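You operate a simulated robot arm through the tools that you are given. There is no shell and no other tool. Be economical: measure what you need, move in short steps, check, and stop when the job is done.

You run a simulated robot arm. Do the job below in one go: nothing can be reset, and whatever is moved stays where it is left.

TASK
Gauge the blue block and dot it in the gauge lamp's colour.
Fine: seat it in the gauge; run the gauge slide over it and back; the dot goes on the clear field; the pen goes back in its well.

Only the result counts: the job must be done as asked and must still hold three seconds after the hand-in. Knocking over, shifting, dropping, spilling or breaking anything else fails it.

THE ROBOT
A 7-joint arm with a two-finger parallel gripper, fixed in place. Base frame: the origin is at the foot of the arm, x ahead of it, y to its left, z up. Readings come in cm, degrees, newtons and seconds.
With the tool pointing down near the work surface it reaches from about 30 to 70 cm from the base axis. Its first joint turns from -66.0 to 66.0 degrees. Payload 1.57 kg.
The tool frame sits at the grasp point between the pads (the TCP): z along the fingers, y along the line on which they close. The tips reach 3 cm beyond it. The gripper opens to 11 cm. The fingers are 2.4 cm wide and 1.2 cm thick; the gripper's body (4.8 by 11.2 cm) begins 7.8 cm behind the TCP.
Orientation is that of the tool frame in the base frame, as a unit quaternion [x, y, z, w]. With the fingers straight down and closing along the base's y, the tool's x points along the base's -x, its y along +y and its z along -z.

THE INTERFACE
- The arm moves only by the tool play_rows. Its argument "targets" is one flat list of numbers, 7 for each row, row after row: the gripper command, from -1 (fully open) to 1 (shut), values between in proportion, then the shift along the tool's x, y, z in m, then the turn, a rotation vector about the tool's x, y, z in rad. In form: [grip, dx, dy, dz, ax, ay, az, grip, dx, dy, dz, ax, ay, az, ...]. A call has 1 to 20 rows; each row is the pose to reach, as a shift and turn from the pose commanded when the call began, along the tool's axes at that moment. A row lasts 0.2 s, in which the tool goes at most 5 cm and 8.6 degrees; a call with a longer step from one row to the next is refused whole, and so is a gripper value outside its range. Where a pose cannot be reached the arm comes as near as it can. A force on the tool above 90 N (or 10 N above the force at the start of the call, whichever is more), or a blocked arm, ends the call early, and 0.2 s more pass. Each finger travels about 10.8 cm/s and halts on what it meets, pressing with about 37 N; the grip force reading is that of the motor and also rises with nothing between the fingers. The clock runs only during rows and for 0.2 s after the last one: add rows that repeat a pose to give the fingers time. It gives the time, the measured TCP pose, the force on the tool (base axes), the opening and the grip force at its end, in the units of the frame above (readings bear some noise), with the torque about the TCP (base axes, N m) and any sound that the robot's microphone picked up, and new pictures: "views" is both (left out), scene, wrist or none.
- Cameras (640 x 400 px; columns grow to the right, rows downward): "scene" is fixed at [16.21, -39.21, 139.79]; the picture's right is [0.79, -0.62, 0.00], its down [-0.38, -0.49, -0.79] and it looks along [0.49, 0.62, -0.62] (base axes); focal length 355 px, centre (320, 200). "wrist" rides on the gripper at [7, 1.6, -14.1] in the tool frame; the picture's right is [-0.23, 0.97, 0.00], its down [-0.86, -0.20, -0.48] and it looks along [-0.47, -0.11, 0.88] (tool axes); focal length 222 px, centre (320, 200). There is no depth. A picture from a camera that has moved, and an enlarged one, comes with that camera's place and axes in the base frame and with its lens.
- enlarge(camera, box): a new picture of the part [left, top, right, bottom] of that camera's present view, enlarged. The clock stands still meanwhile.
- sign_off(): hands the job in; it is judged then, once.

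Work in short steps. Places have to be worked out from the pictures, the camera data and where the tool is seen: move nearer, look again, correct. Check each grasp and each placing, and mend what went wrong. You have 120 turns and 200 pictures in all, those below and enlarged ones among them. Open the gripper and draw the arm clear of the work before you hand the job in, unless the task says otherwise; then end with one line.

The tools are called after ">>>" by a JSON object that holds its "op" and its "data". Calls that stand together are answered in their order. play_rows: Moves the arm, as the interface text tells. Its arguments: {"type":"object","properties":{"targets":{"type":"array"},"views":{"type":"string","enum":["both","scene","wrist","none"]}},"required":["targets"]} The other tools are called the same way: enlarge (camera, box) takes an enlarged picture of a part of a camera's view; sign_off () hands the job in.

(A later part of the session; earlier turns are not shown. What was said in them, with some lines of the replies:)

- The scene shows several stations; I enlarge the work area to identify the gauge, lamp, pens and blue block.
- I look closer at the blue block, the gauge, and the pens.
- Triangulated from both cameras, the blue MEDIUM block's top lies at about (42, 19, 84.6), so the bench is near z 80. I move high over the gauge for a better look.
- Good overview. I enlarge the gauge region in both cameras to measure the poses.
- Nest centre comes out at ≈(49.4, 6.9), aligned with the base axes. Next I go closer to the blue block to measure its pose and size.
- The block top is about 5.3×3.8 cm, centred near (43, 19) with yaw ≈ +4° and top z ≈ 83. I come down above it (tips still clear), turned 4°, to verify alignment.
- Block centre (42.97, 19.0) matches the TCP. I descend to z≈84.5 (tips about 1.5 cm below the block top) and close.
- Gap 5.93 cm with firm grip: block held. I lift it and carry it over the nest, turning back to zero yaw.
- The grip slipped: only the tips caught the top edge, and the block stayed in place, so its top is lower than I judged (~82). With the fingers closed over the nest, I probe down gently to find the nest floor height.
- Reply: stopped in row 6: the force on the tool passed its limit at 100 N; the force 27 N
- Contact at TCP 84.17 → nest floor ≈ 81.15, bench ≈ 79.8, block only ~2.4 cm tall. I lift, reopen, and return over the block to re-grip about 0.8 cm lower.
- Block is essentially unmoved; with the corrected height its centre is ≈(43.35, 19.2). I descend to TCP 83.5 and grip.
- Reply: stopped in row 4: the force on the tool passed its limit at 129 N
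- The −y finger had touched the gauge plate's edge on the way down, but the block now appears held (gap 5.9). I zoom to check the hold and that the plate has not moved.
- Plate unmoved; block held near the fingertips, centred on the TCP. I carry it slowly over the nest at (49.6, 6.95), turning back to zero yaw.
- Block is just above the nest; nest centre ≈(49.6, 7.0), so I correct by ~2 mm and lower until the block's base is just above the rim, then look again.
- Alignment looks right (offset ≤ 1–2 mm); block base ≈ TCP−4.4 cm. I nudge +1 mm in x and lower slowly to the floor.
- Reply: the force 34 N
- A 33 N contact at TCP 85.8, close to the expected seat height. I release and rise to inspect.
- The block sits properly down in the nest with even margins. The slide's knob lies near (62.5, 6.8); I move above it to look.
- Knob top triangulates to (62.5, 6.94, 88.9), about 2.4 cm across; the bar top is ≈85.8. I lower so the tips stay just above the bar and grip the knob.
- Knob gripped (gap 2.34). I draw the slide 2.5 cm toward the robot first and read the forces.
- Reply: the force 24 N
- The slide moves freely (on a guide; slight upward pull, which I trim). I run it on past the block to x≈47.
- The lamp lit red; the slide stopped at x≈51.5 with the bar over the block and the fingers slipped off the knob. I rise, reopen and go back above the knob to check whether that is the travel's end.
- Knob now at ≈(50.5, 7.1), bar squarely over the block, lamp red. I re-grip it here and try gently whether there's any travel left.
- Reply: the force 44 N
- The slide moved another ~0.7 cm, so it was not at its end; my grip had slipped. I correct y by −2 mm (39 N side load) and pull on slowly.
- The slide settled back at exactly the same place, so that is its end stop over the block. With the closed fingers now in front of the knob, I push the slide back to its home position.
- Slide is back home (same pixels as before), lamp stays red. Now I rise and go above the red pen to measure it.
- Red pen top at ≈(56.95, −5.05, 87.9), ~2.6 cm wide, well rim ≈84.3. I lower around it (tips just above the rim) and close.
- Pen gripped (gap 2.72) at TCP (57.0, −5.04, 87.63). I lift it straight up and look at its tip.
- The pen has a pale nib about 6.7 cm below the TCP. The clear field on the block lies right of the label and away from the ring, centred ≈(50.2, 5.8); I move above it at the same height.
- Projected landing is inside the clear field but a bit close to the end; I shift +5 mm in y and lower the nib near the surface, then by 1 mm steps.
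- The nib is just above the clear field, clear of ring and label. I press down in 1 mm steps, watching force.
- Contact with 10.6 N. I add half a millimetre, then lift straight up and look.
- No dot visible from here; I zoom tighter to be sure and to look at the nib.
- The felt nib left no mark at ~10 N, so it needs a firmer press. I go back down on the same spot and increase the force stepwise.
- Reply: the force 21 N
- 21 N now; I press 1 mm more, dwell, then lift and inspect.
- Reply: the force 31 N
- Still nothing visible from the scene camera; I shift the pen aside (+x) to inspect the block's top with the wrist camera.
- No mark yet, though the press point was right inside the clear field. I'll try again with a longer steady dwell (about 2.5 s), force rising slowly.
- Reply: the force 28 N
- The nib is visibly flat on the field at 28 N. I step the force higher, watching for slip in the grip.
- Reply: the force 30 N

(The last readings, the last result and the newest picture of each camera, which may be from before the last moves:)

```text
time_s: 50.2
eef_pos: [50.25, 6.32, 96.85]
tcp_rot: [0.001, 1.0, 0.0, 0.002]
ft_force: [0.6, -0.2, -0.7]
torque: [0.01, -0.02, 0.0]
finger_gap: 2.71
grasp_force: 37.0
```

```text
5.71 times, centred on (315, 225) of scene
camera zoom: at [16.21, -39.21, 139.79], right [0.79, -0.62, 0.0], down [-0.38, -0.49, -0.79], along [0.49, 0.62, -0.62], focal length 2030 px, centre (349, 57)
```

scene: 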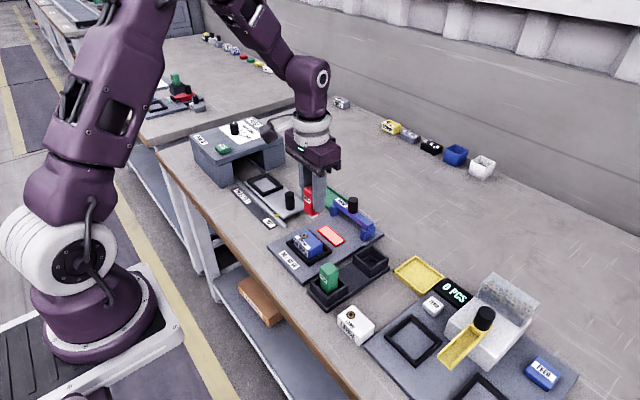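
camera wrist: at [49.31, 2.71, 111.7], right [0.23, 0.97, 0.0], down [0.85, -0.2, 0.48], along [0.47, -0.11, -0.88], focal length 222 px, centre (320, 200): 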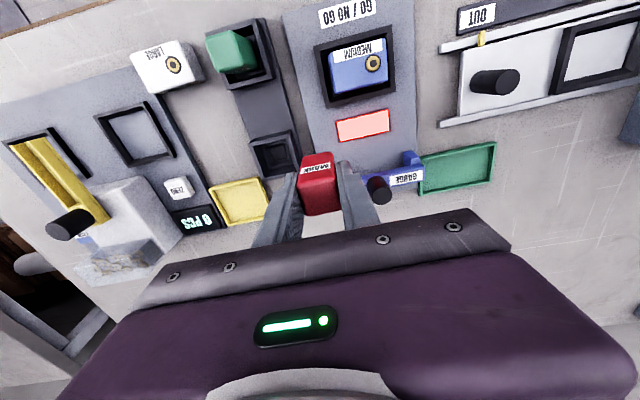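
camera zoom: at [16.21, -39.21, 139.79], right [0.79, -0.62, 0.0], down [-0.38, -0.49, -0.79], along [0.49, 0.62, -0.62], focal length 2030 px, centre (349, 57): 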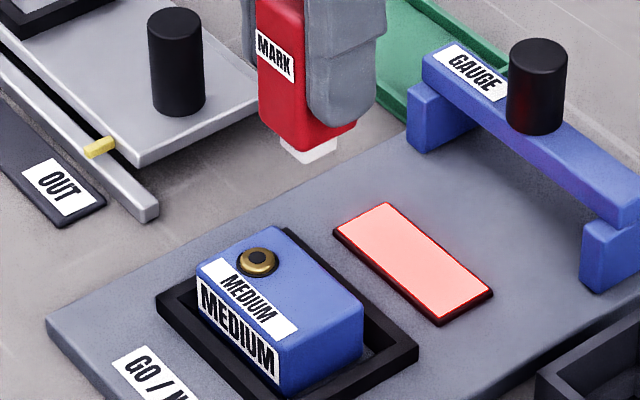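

Force tops out at ~30 N as the pen slips slightly in the grip, and there's still no dot. I look for hints: the neighbour bench's same station, the empty well, and the nib.

>>> {"op": "enlarge", "data": {"camera": "scene", "box": [135, 60, 215, 120]}}

>>> {"op": "enlarge", "data": {"camera": "scene", "box": [345, 235, 395, 285]}}

>>> {"op": "enlarge", "data": {"camera": "scene", "box": [300, 200, 325, 222]}}

```text
6.67 times, centred on (175, 90) of scene
camera zoom: at [16.21, -39.21, 139.79], right [0.79, -0.62, 0.0], down [-0.38, -0.49, -0.79], along [0.49, 0.62, -0.62], focal length 2368 px, centre (1287, 933)
```

zoom: 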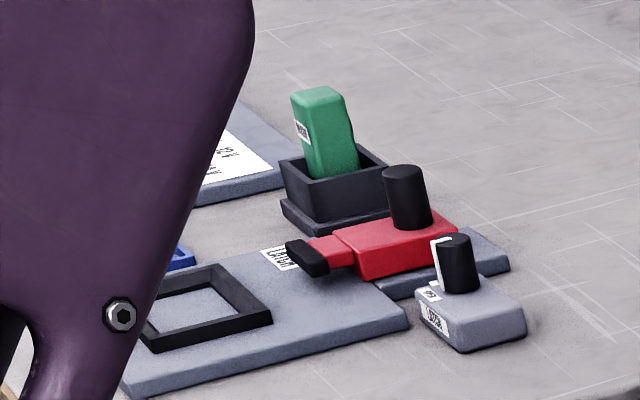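

```text
8.00 times, centred on (370, 260) of scene
camera zoom: at [16.21, -39.21, 139.79], right [0.79, -0.62, 0.0], down [-0.38, -0.49, -0.79], along [0.49, 0.62, -0.62], focal length 2841 px, centre (-80, -280)
```

zoom: 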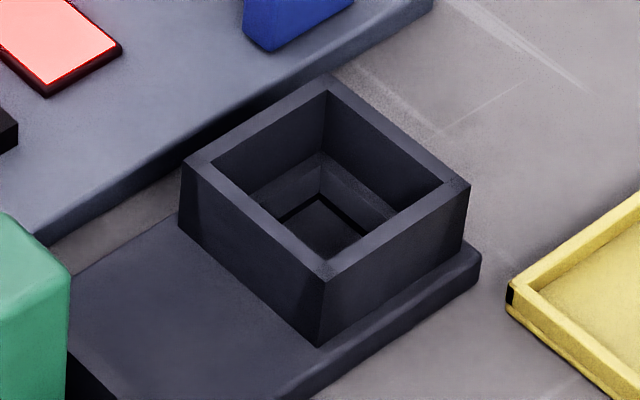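

```text
16.00 times, centred on (312, 211) of scene
camera zoom: at [16.21, -39.21, 139.79], right [0.79, -0.62, 0.0], down [-0.38, -0.49, -0.79], along [0.49, 0.62, -0.62], focal length 5683 px, centre (440, 24)
```

zoom: 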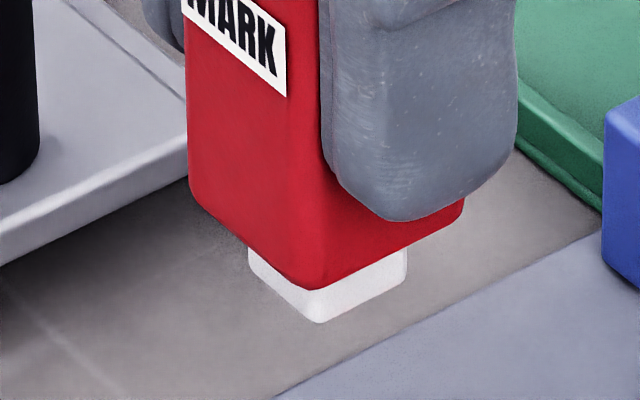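

The well just has a ledge for the body; the nib is a plain felt pad. My latest estimate puts the field's centre nearer (49.75, 6.15), so I press there, lightly at first with dwell.

>>> {"op": "play_rows", "data": {"targets": [1, 0.005, -0.0015, 0.03, 0, 0, 0, 1, 0.005, -0.0015, 0.06, 0, 0, 0, 1, 0.005, -0.0015, 0.066, 0, 0, 0, 1, 0.005, -0.0015, 0.067, 0, 0, 0, 1, 0.005, -0.0015, 0.068, 0, 0, 0, 1, 0.005, -0.0015, 0.068, 0, 0, 0], "views": "none"}}

>>> {"op": "play_rows", "data": {"targets": [1, 0, 0, 0.0005, 0, 0, 0, 1, 0, 0, 0.0005, 0, 0, 0], "views": "none"}}

```text
time_s: 51.6
eef_pos: [49.65, 6.23, 90.13]
tcp_rot: [0.0, 1.0, 0.0, 0.003]
ft_force: [0.7, 0.1, 0.2]
torque: [-0.02, -0.03, 0.0]
finger_gap: 2.71
grasp_force: 36.6
```

```text
time_s: 52.2
eef_pos: [49.71, 6.23, 90.11]
tcp_rot: [0.0, 1.0, 0.0, 0.003]
ft_force: [-1.3, 0.4, 0.0]
torque: [0.03, -0.01, 0.01]
finger_gap: 2.71
grasp_force: 37.1
```

No contact yet; I step down half a millimetre at a time.

>>> {"op": "play_rows", "data": {"targets": [1, 0, 0, 0.0005, 0, 0, 0, 1, 0, 0, 0.001, 0, 0, 0, 1, 0, 0, 0.001, 0, 0, 0], "views": "none"}}

>>> {"op": "play_rows", "data": {"targets": [1, 0, 0, 0.0005, 0, 0, 0, 1, 0, 0, 0.0005, 0, 0, 0, 1, 0, 0, 0.0005, 0, 0, 0, 1, 0, 0, 0.0005, 0, 0, 0, 1, 0, 0, 0.0005, 0, 0, 0], "views": "none"}}

```text
time_s: 53.0
eef_pos: [49.85, 6.24, 89.98]
tcp_rot: [0.0, 1.0, 0.001, 0.002]
ft_force: [0.1, 1.9, 7.9]
torque: [0.16, 0.02, 0.01]
finger_gap: 2.72
grasp_force: 37.1
```

```text
time_s: 54.2
eef_pos: [49.7, 6.14, 89.92]
tcp_rot: [-0.001, 1.0, 0.0, 0.004]
ft_force: [1.0, 0.0, 25.3]
torque: [-0.01, -0.06, -0.02]
finger_gap: 2.72
grasp_force: 36.6
```

Pressed at 8 N for half a second, then 25 N for over a second. I lift and inspect.

>>> {"op": "play_rows", "data": {"targets": [1, 0, 0, -0.003, 0, 0, 0, 1, 0, 0, -0.03, 0, 0, 0, 1, 0, 0, -0.06, 0, 0, 0, 1, 0, 0, -0.07, 0, 0, 0], "views": "scene"}}

>>> {"op": "enlarge", "data": {"camera": "scene", "box": [285, 200, 345, 250]}}

```text
time_s: 55.2
eef_pos: [49.7, 6.13, 96.89]
tcp_rot: [0.0, 1.0, 0.0, 0.002]
ft_force: [0.3, 0.2, 0.2]
torque: [0.0, -0.04, 0.01]
finger_gap: 2.73
grasp_force: 36.8
```

scene: 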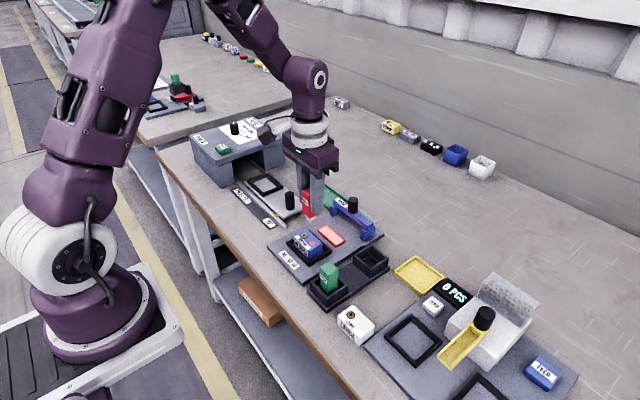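

```text
8.00 times, centred on (315, 225) of scene
camera zoom: at [16.21, -39.21, 139.79], right [0.79, -0.62, 0.0], down [-0.38, -0.49, -0.79], along [0.49, 0.62, -0.62], focal length 2841 px, centre (360, 0)
```

zoom: 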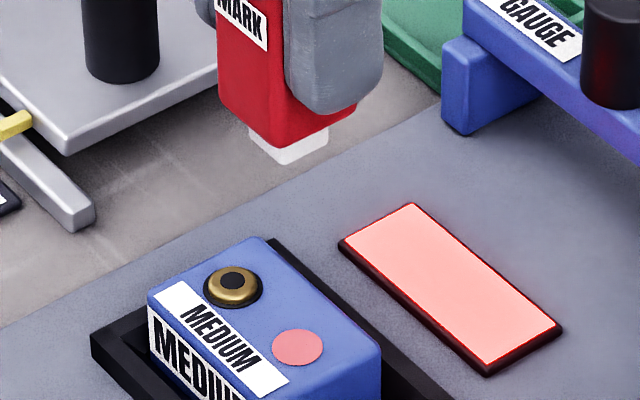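

A red dot is on the clear field. Now I carry the pen back over its well at the pick position (57.0, −5.04) and hover just above the rim.

>>> {"op": "play_rows", "data": {"targets": [1, -0.018, -0.028, 0, 0, 0, 0, 1, -0.0365, -0.056, 0, 0, 0, 0, 1, -0.0548, -0.084, 0, 0, 0, 0, 1, -0.073, -0.1117, 0, 0, 0, 0, 1, -0.073, -0.1117, 0.03, 0, 0, 0, 1, -0.073, -0.1117, 0.052, 0, 0, 0, 1, -0.073, -0.1117, 0.052, 0, 0, 0], "views": "both"}}

>>> {"op": "enlarge", "data": {"camera": "scene", "box": [335, 210, 405, 280]}}

>>> {"op": "enlarge", "data": {"camera": "wrist", "box": [250, 90, 400, 220]}}

```text
time_s: 56.8
eef_pos: [57.05, -4.9, 91.85]
tcp_rot: [0.001, 1.0, 0.0, 0.002]
ft_force: [0.2, 0.3, 0.1]
torque: [0.01, -0.02, 0.0]
finger_gap: 2.75
grasp_force: 37.5
camera wrist: at [49.97, -3.29, 105.97], right [0.23, 0.97, 0.0], down [0.85, -0.2, 0.48], along [0.47, -0.11, -0.88], focal length 222 px, centre (320, 200)
```

scene: 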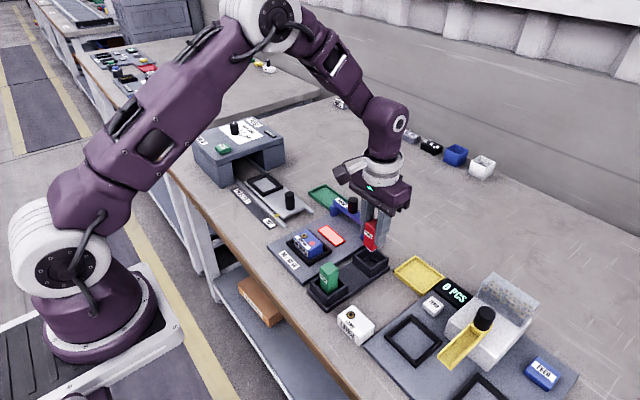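
wrist: 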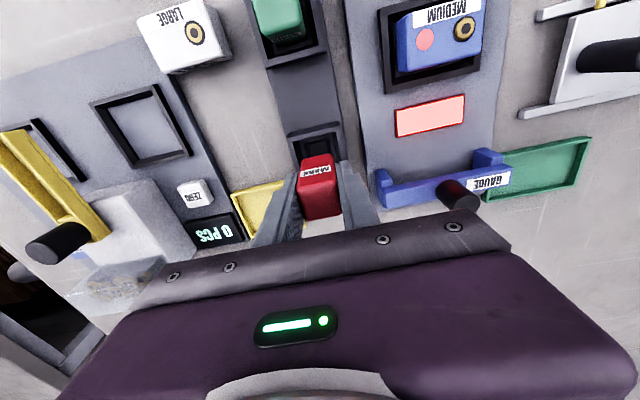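

```text
5.71 times, centred on (370, 245) of scene
camera zoom: at [16.21, -39.21, 139.79], right [0.79, -0.62, 0.0], down [-0.38, -0.49, -0.79], along [0.49, 0.62, -0.62], focal length 2030 px, centre (34, -57)
```

zoom: 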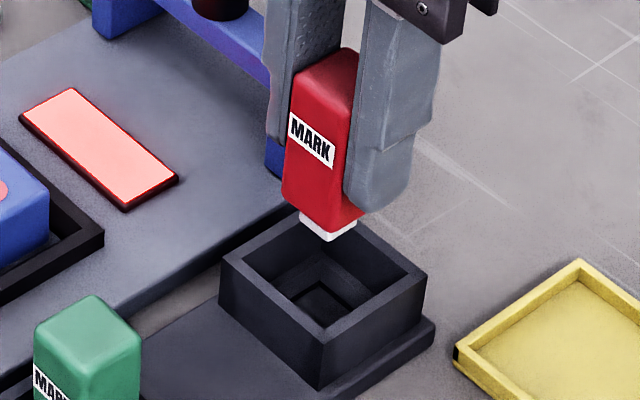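

```text
3.08 times, centred on (325, 155) of wrist
camera zoom: at [49.97, -3.29, 105.97], right [0.23, 0.97, 0.0], down [0.85, -0.2, 0.48], along [0.47, -0.11, -0.88], focal length 684 px, centre (305, 338)
```

zoom: 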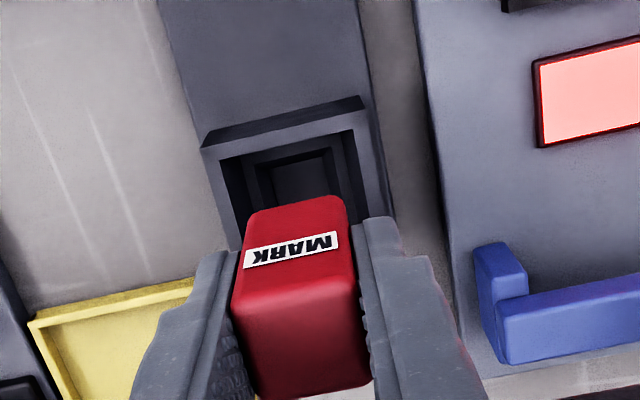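

Aligned above the well. I lower slowly toward the seat (TCP ≈87.5, 1 mm y correction).

>>> {"op": "play_rows", "data": {"targets": [1, 0, -0.001, 0.01, 0, 0, 0, 1, 0, -0.001, 0.02, 0, 0, 0, 1, 0, -0.001, 0.03, 0, 0, 0, 1, 0, -0.001, 0.037, 0, 0, 0, 1, 0, -0.001, 0.04, 0, 0, 0, 1, 0, -0.001, 0.043, 0, 0, 0, 1, 0, -0.001, 0.043, 0, 0, 0], "views": "scene"}}

>>> {"op": "enlarge", "data": {"camera": "scene", "box": [335, 210, 405, 280]}}

```text
time_s: 58.4
eef_pos: [56.98, -5.14, 87.44]
tcp_rot: [0.0, 1.0, 0.0, 0.003]
ft_force: [-1.4, -0.1, -0.7]
torque: [-0.02, 0.0, -0.01]
finger_gap: 2.74
grasp_force: 36.8
```

scene: 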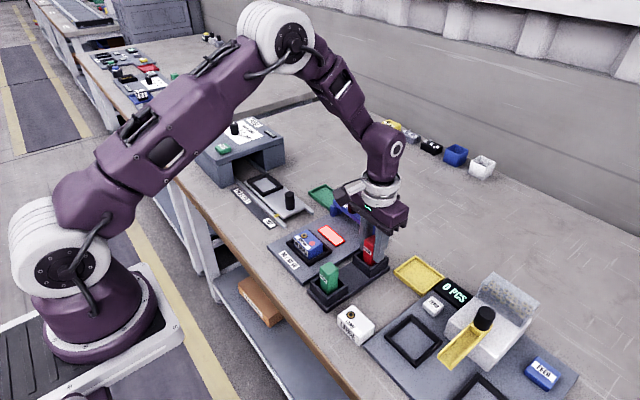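

```text
5.71 times, centred on (370, 245) of scene
camera zoom: at [16.21, -39.21, 139.79], right [0.79, -0.62, 0.0], down [-0.38, -0.49, -0.79], along [0.49, 0.62, -0.62], focal length 2030 px, centre (34, -57)
```

zoom: 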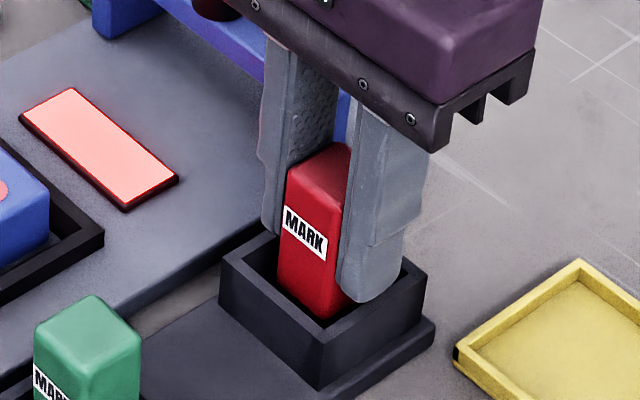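

No contact yet; 1 mm steps down until it seats.

>>> {"op": "play_rows", "data": {"targets": [1, 0, 0, 0.001, 0, 0, 0, 1, 0, 0, 0.002, 0, 0, 0, 1, 0, 0, 0.003, 0, 0, 0, 1, 0, 0, 0.003, 0, 0, 0], "views": "none"}}

```text
time_s: 59.4
eef_pos: [57.0, -5.07, 87.06]
tcp_rot: [0.001, 1.0, 0.0, 0.003]
ft_force: [0.0, 0.4, 0.1]
torque: [0.04, -0.03, 0.0]
finger_gap: 2.73
grasp_force: 36.8
```

>>> {"op": "play_rows", "data": {"targets": [1, 0, 0, 0.001, 0, 0, 0, 1, 0, 0, 0.002, 0, 0, 0, 1, 0, 0, 0.002, 0, 0, 0], "views": "scene"}}

>>> {"op": "enlarge", "data": {"camera": "scene", "box": [335, 210, 405, 280]}}

```text
time_s: 60.2
eef_pos: [57.14, -5.12, 86.89]
tcp_rot: [-0.001, 1.0, 0.0, 0.002]
ft_force: [-0.6, 0.8, 6.7]
torque: [0.03, 0.01, -0.02]
finger_gap: 2.73
grasp_force: 37.0
```

scene: 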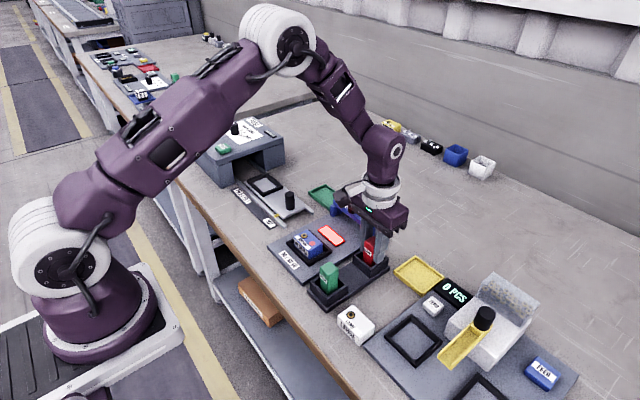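

```text
5.71 times, centred on (370, 245) of scene
camera zoom: at [16.2, -39.21, 139.8], right [0.79, -0.62, 0.0], down [-0.38, -0.49, -0.79], along [0.49, 0.62, -0.62], focal length 2030 px, centre (34, -57)
```

zoom: 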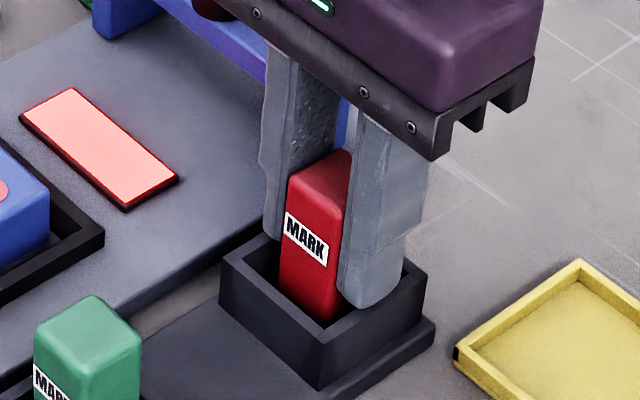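

Light contact (6.7 N) at the expected seat height, fingertips just over the rim. I ease up 1 mm to unload the rim, open slowly, and rise straight up.

>>> {"op": "play_rows", "data": {"targets": [1, 0, 0, -0.001, 0, 0, 0, 0.4, 0, 0, -0.0015, 0, 0, 0, 0.3, 0, 0, -0.002, 0, 0, 0, 0.2, 0, 0, -0.004, 0, 0, 0, 0.2, 0, 0, -0.03, 0, 0, 0, 0.2, 0, 0, -0.06, 0, 0, 0, 0.0, 0, 0, -0.1, 0, 0, 0, 0.0, 0, 0, -0.12, 0, 0, 0], "views": "both"}}

>>> {"op": "enlarge", "data": {"camera": "scene", "box": [275, 205, 405, 305]}}

```text
time_s: 62.0
eef_pos: [57.07, -5.17, 99.03]
tcp_rot: [0.0, 1.0, 0.001, 0.003]
ft_force: [-0.8, 0.5, 0.7]
torque: [0.02, 0.0, 0.0]
finger_gap: 5.49
grasp_force: 0.1
camera wrist: at [50.01, -3.53, 113.28], right [0.23, 0.97, 0.0], down [0.85, -0.2, 0.48], along [0.47, -0.11, -0.88], focal length 222 px, centre (320, 200)
```

scene: 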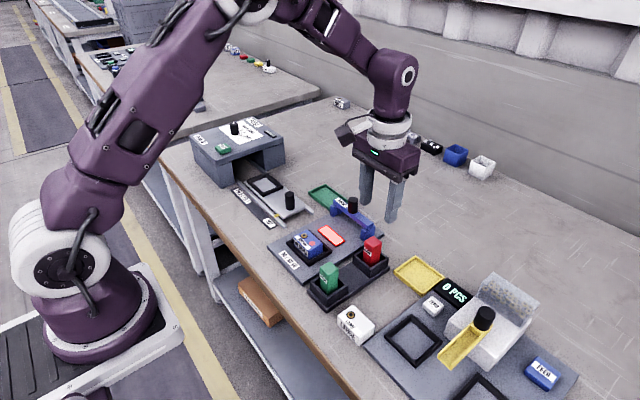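
wrist: 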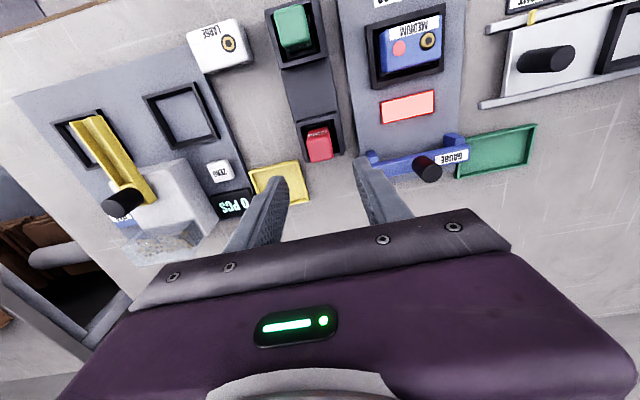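

```text
4.00 times, centred on (340, 255) of scene
camera zoom: at [16.21, -39.21, 139.79], right [0.79, -0.62, 0.0], down [-0.38, -0.49, -0.79], along [0.49, 0.62, -0.62], focal length 1421 px, centre (240, -20)
```

zoom: 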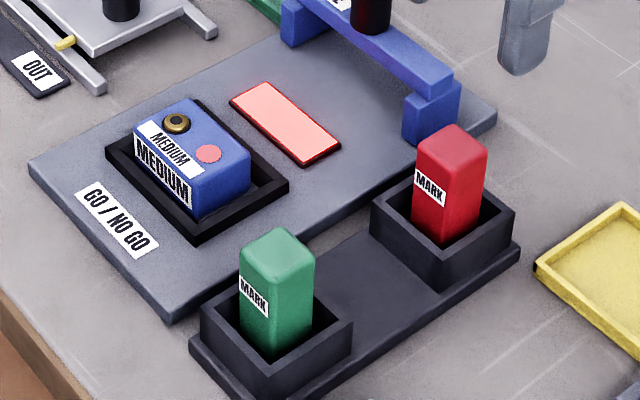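

The red pen is back in its well at its original height, dot on the clear field, block in the nest, slide home. I open fully and withdraw up and back.

>>> {"op": "play_rows", "data": {"targets": [-1, 0, 0, -0.04, 0, 0, 0, -1, 0, 0, -0.08, 0, 0, 0, -1, 0.02, 0, -0.12, 0, 0, 0, -1, 0.06, 0, -0.14, 0, 0, 0, -1, 0.1, 0, -0.15, 0, 0, 0, -1, 0.14, 0, -0.15, 0, 0, 0, -1, 0.18, 0, -0.15, 0, 0, 0, -1, 0.2, 0, -0.15, 0, 0, 0, -1, 0.2, 0, -0.15, 0, 0, 0], "views": "scene"}}

>>> {"op": "enlarge", "data": {"camera": "scene", "box": [275, 180, 405, 305]}}

```text
time_s: 64.0
eef_pos: [36.83, -5.21, 113.86]
tcp_rot: [0.0, 1.0, 0.0, 0.003]
ft_force: [-0.1, 0.2, -0.2]
torque: [-0.02, 0.01, 0.02]
finger_gap: 11.01
grasp_force: 0.0
```

scene: 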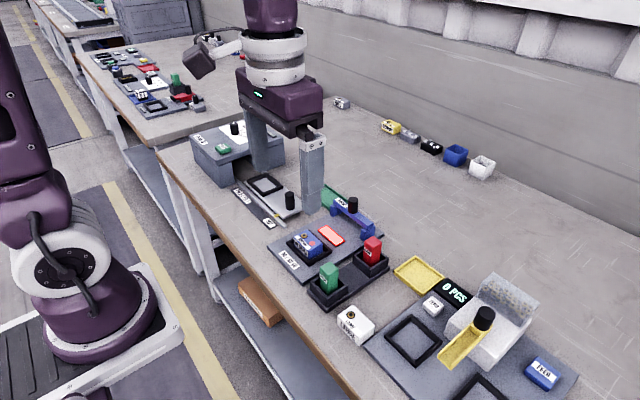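

```text
3.20 times, centred on (340, 242) of scene
camera zoom: at [16.21, -39.21, 139.79], right [0.79, -0.62, 0.0], down [-0.38, -0.49, -0.79], along [0.49, 0.62, -0.62], focal length 1136 px, centre (256, 64)
```

zoom: 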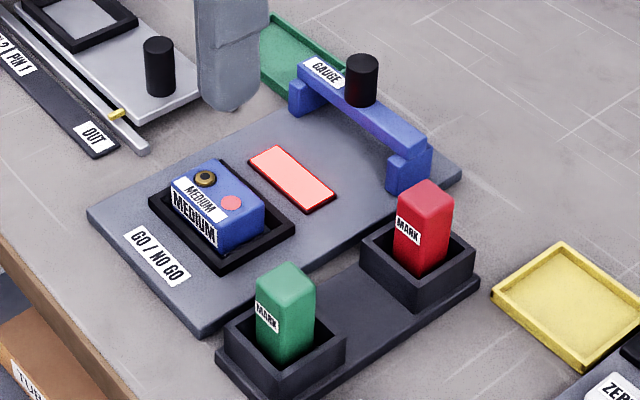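

Everything is in place and the arm is clear, so I hand in.

>>> {"op": "sign_off", "data": {}}

```text
The job is handed in.
```

I gauged the blue block, the lamp showed red, and I put a red dot on the block's clear field; the slide is home and the red pen is back in its well.
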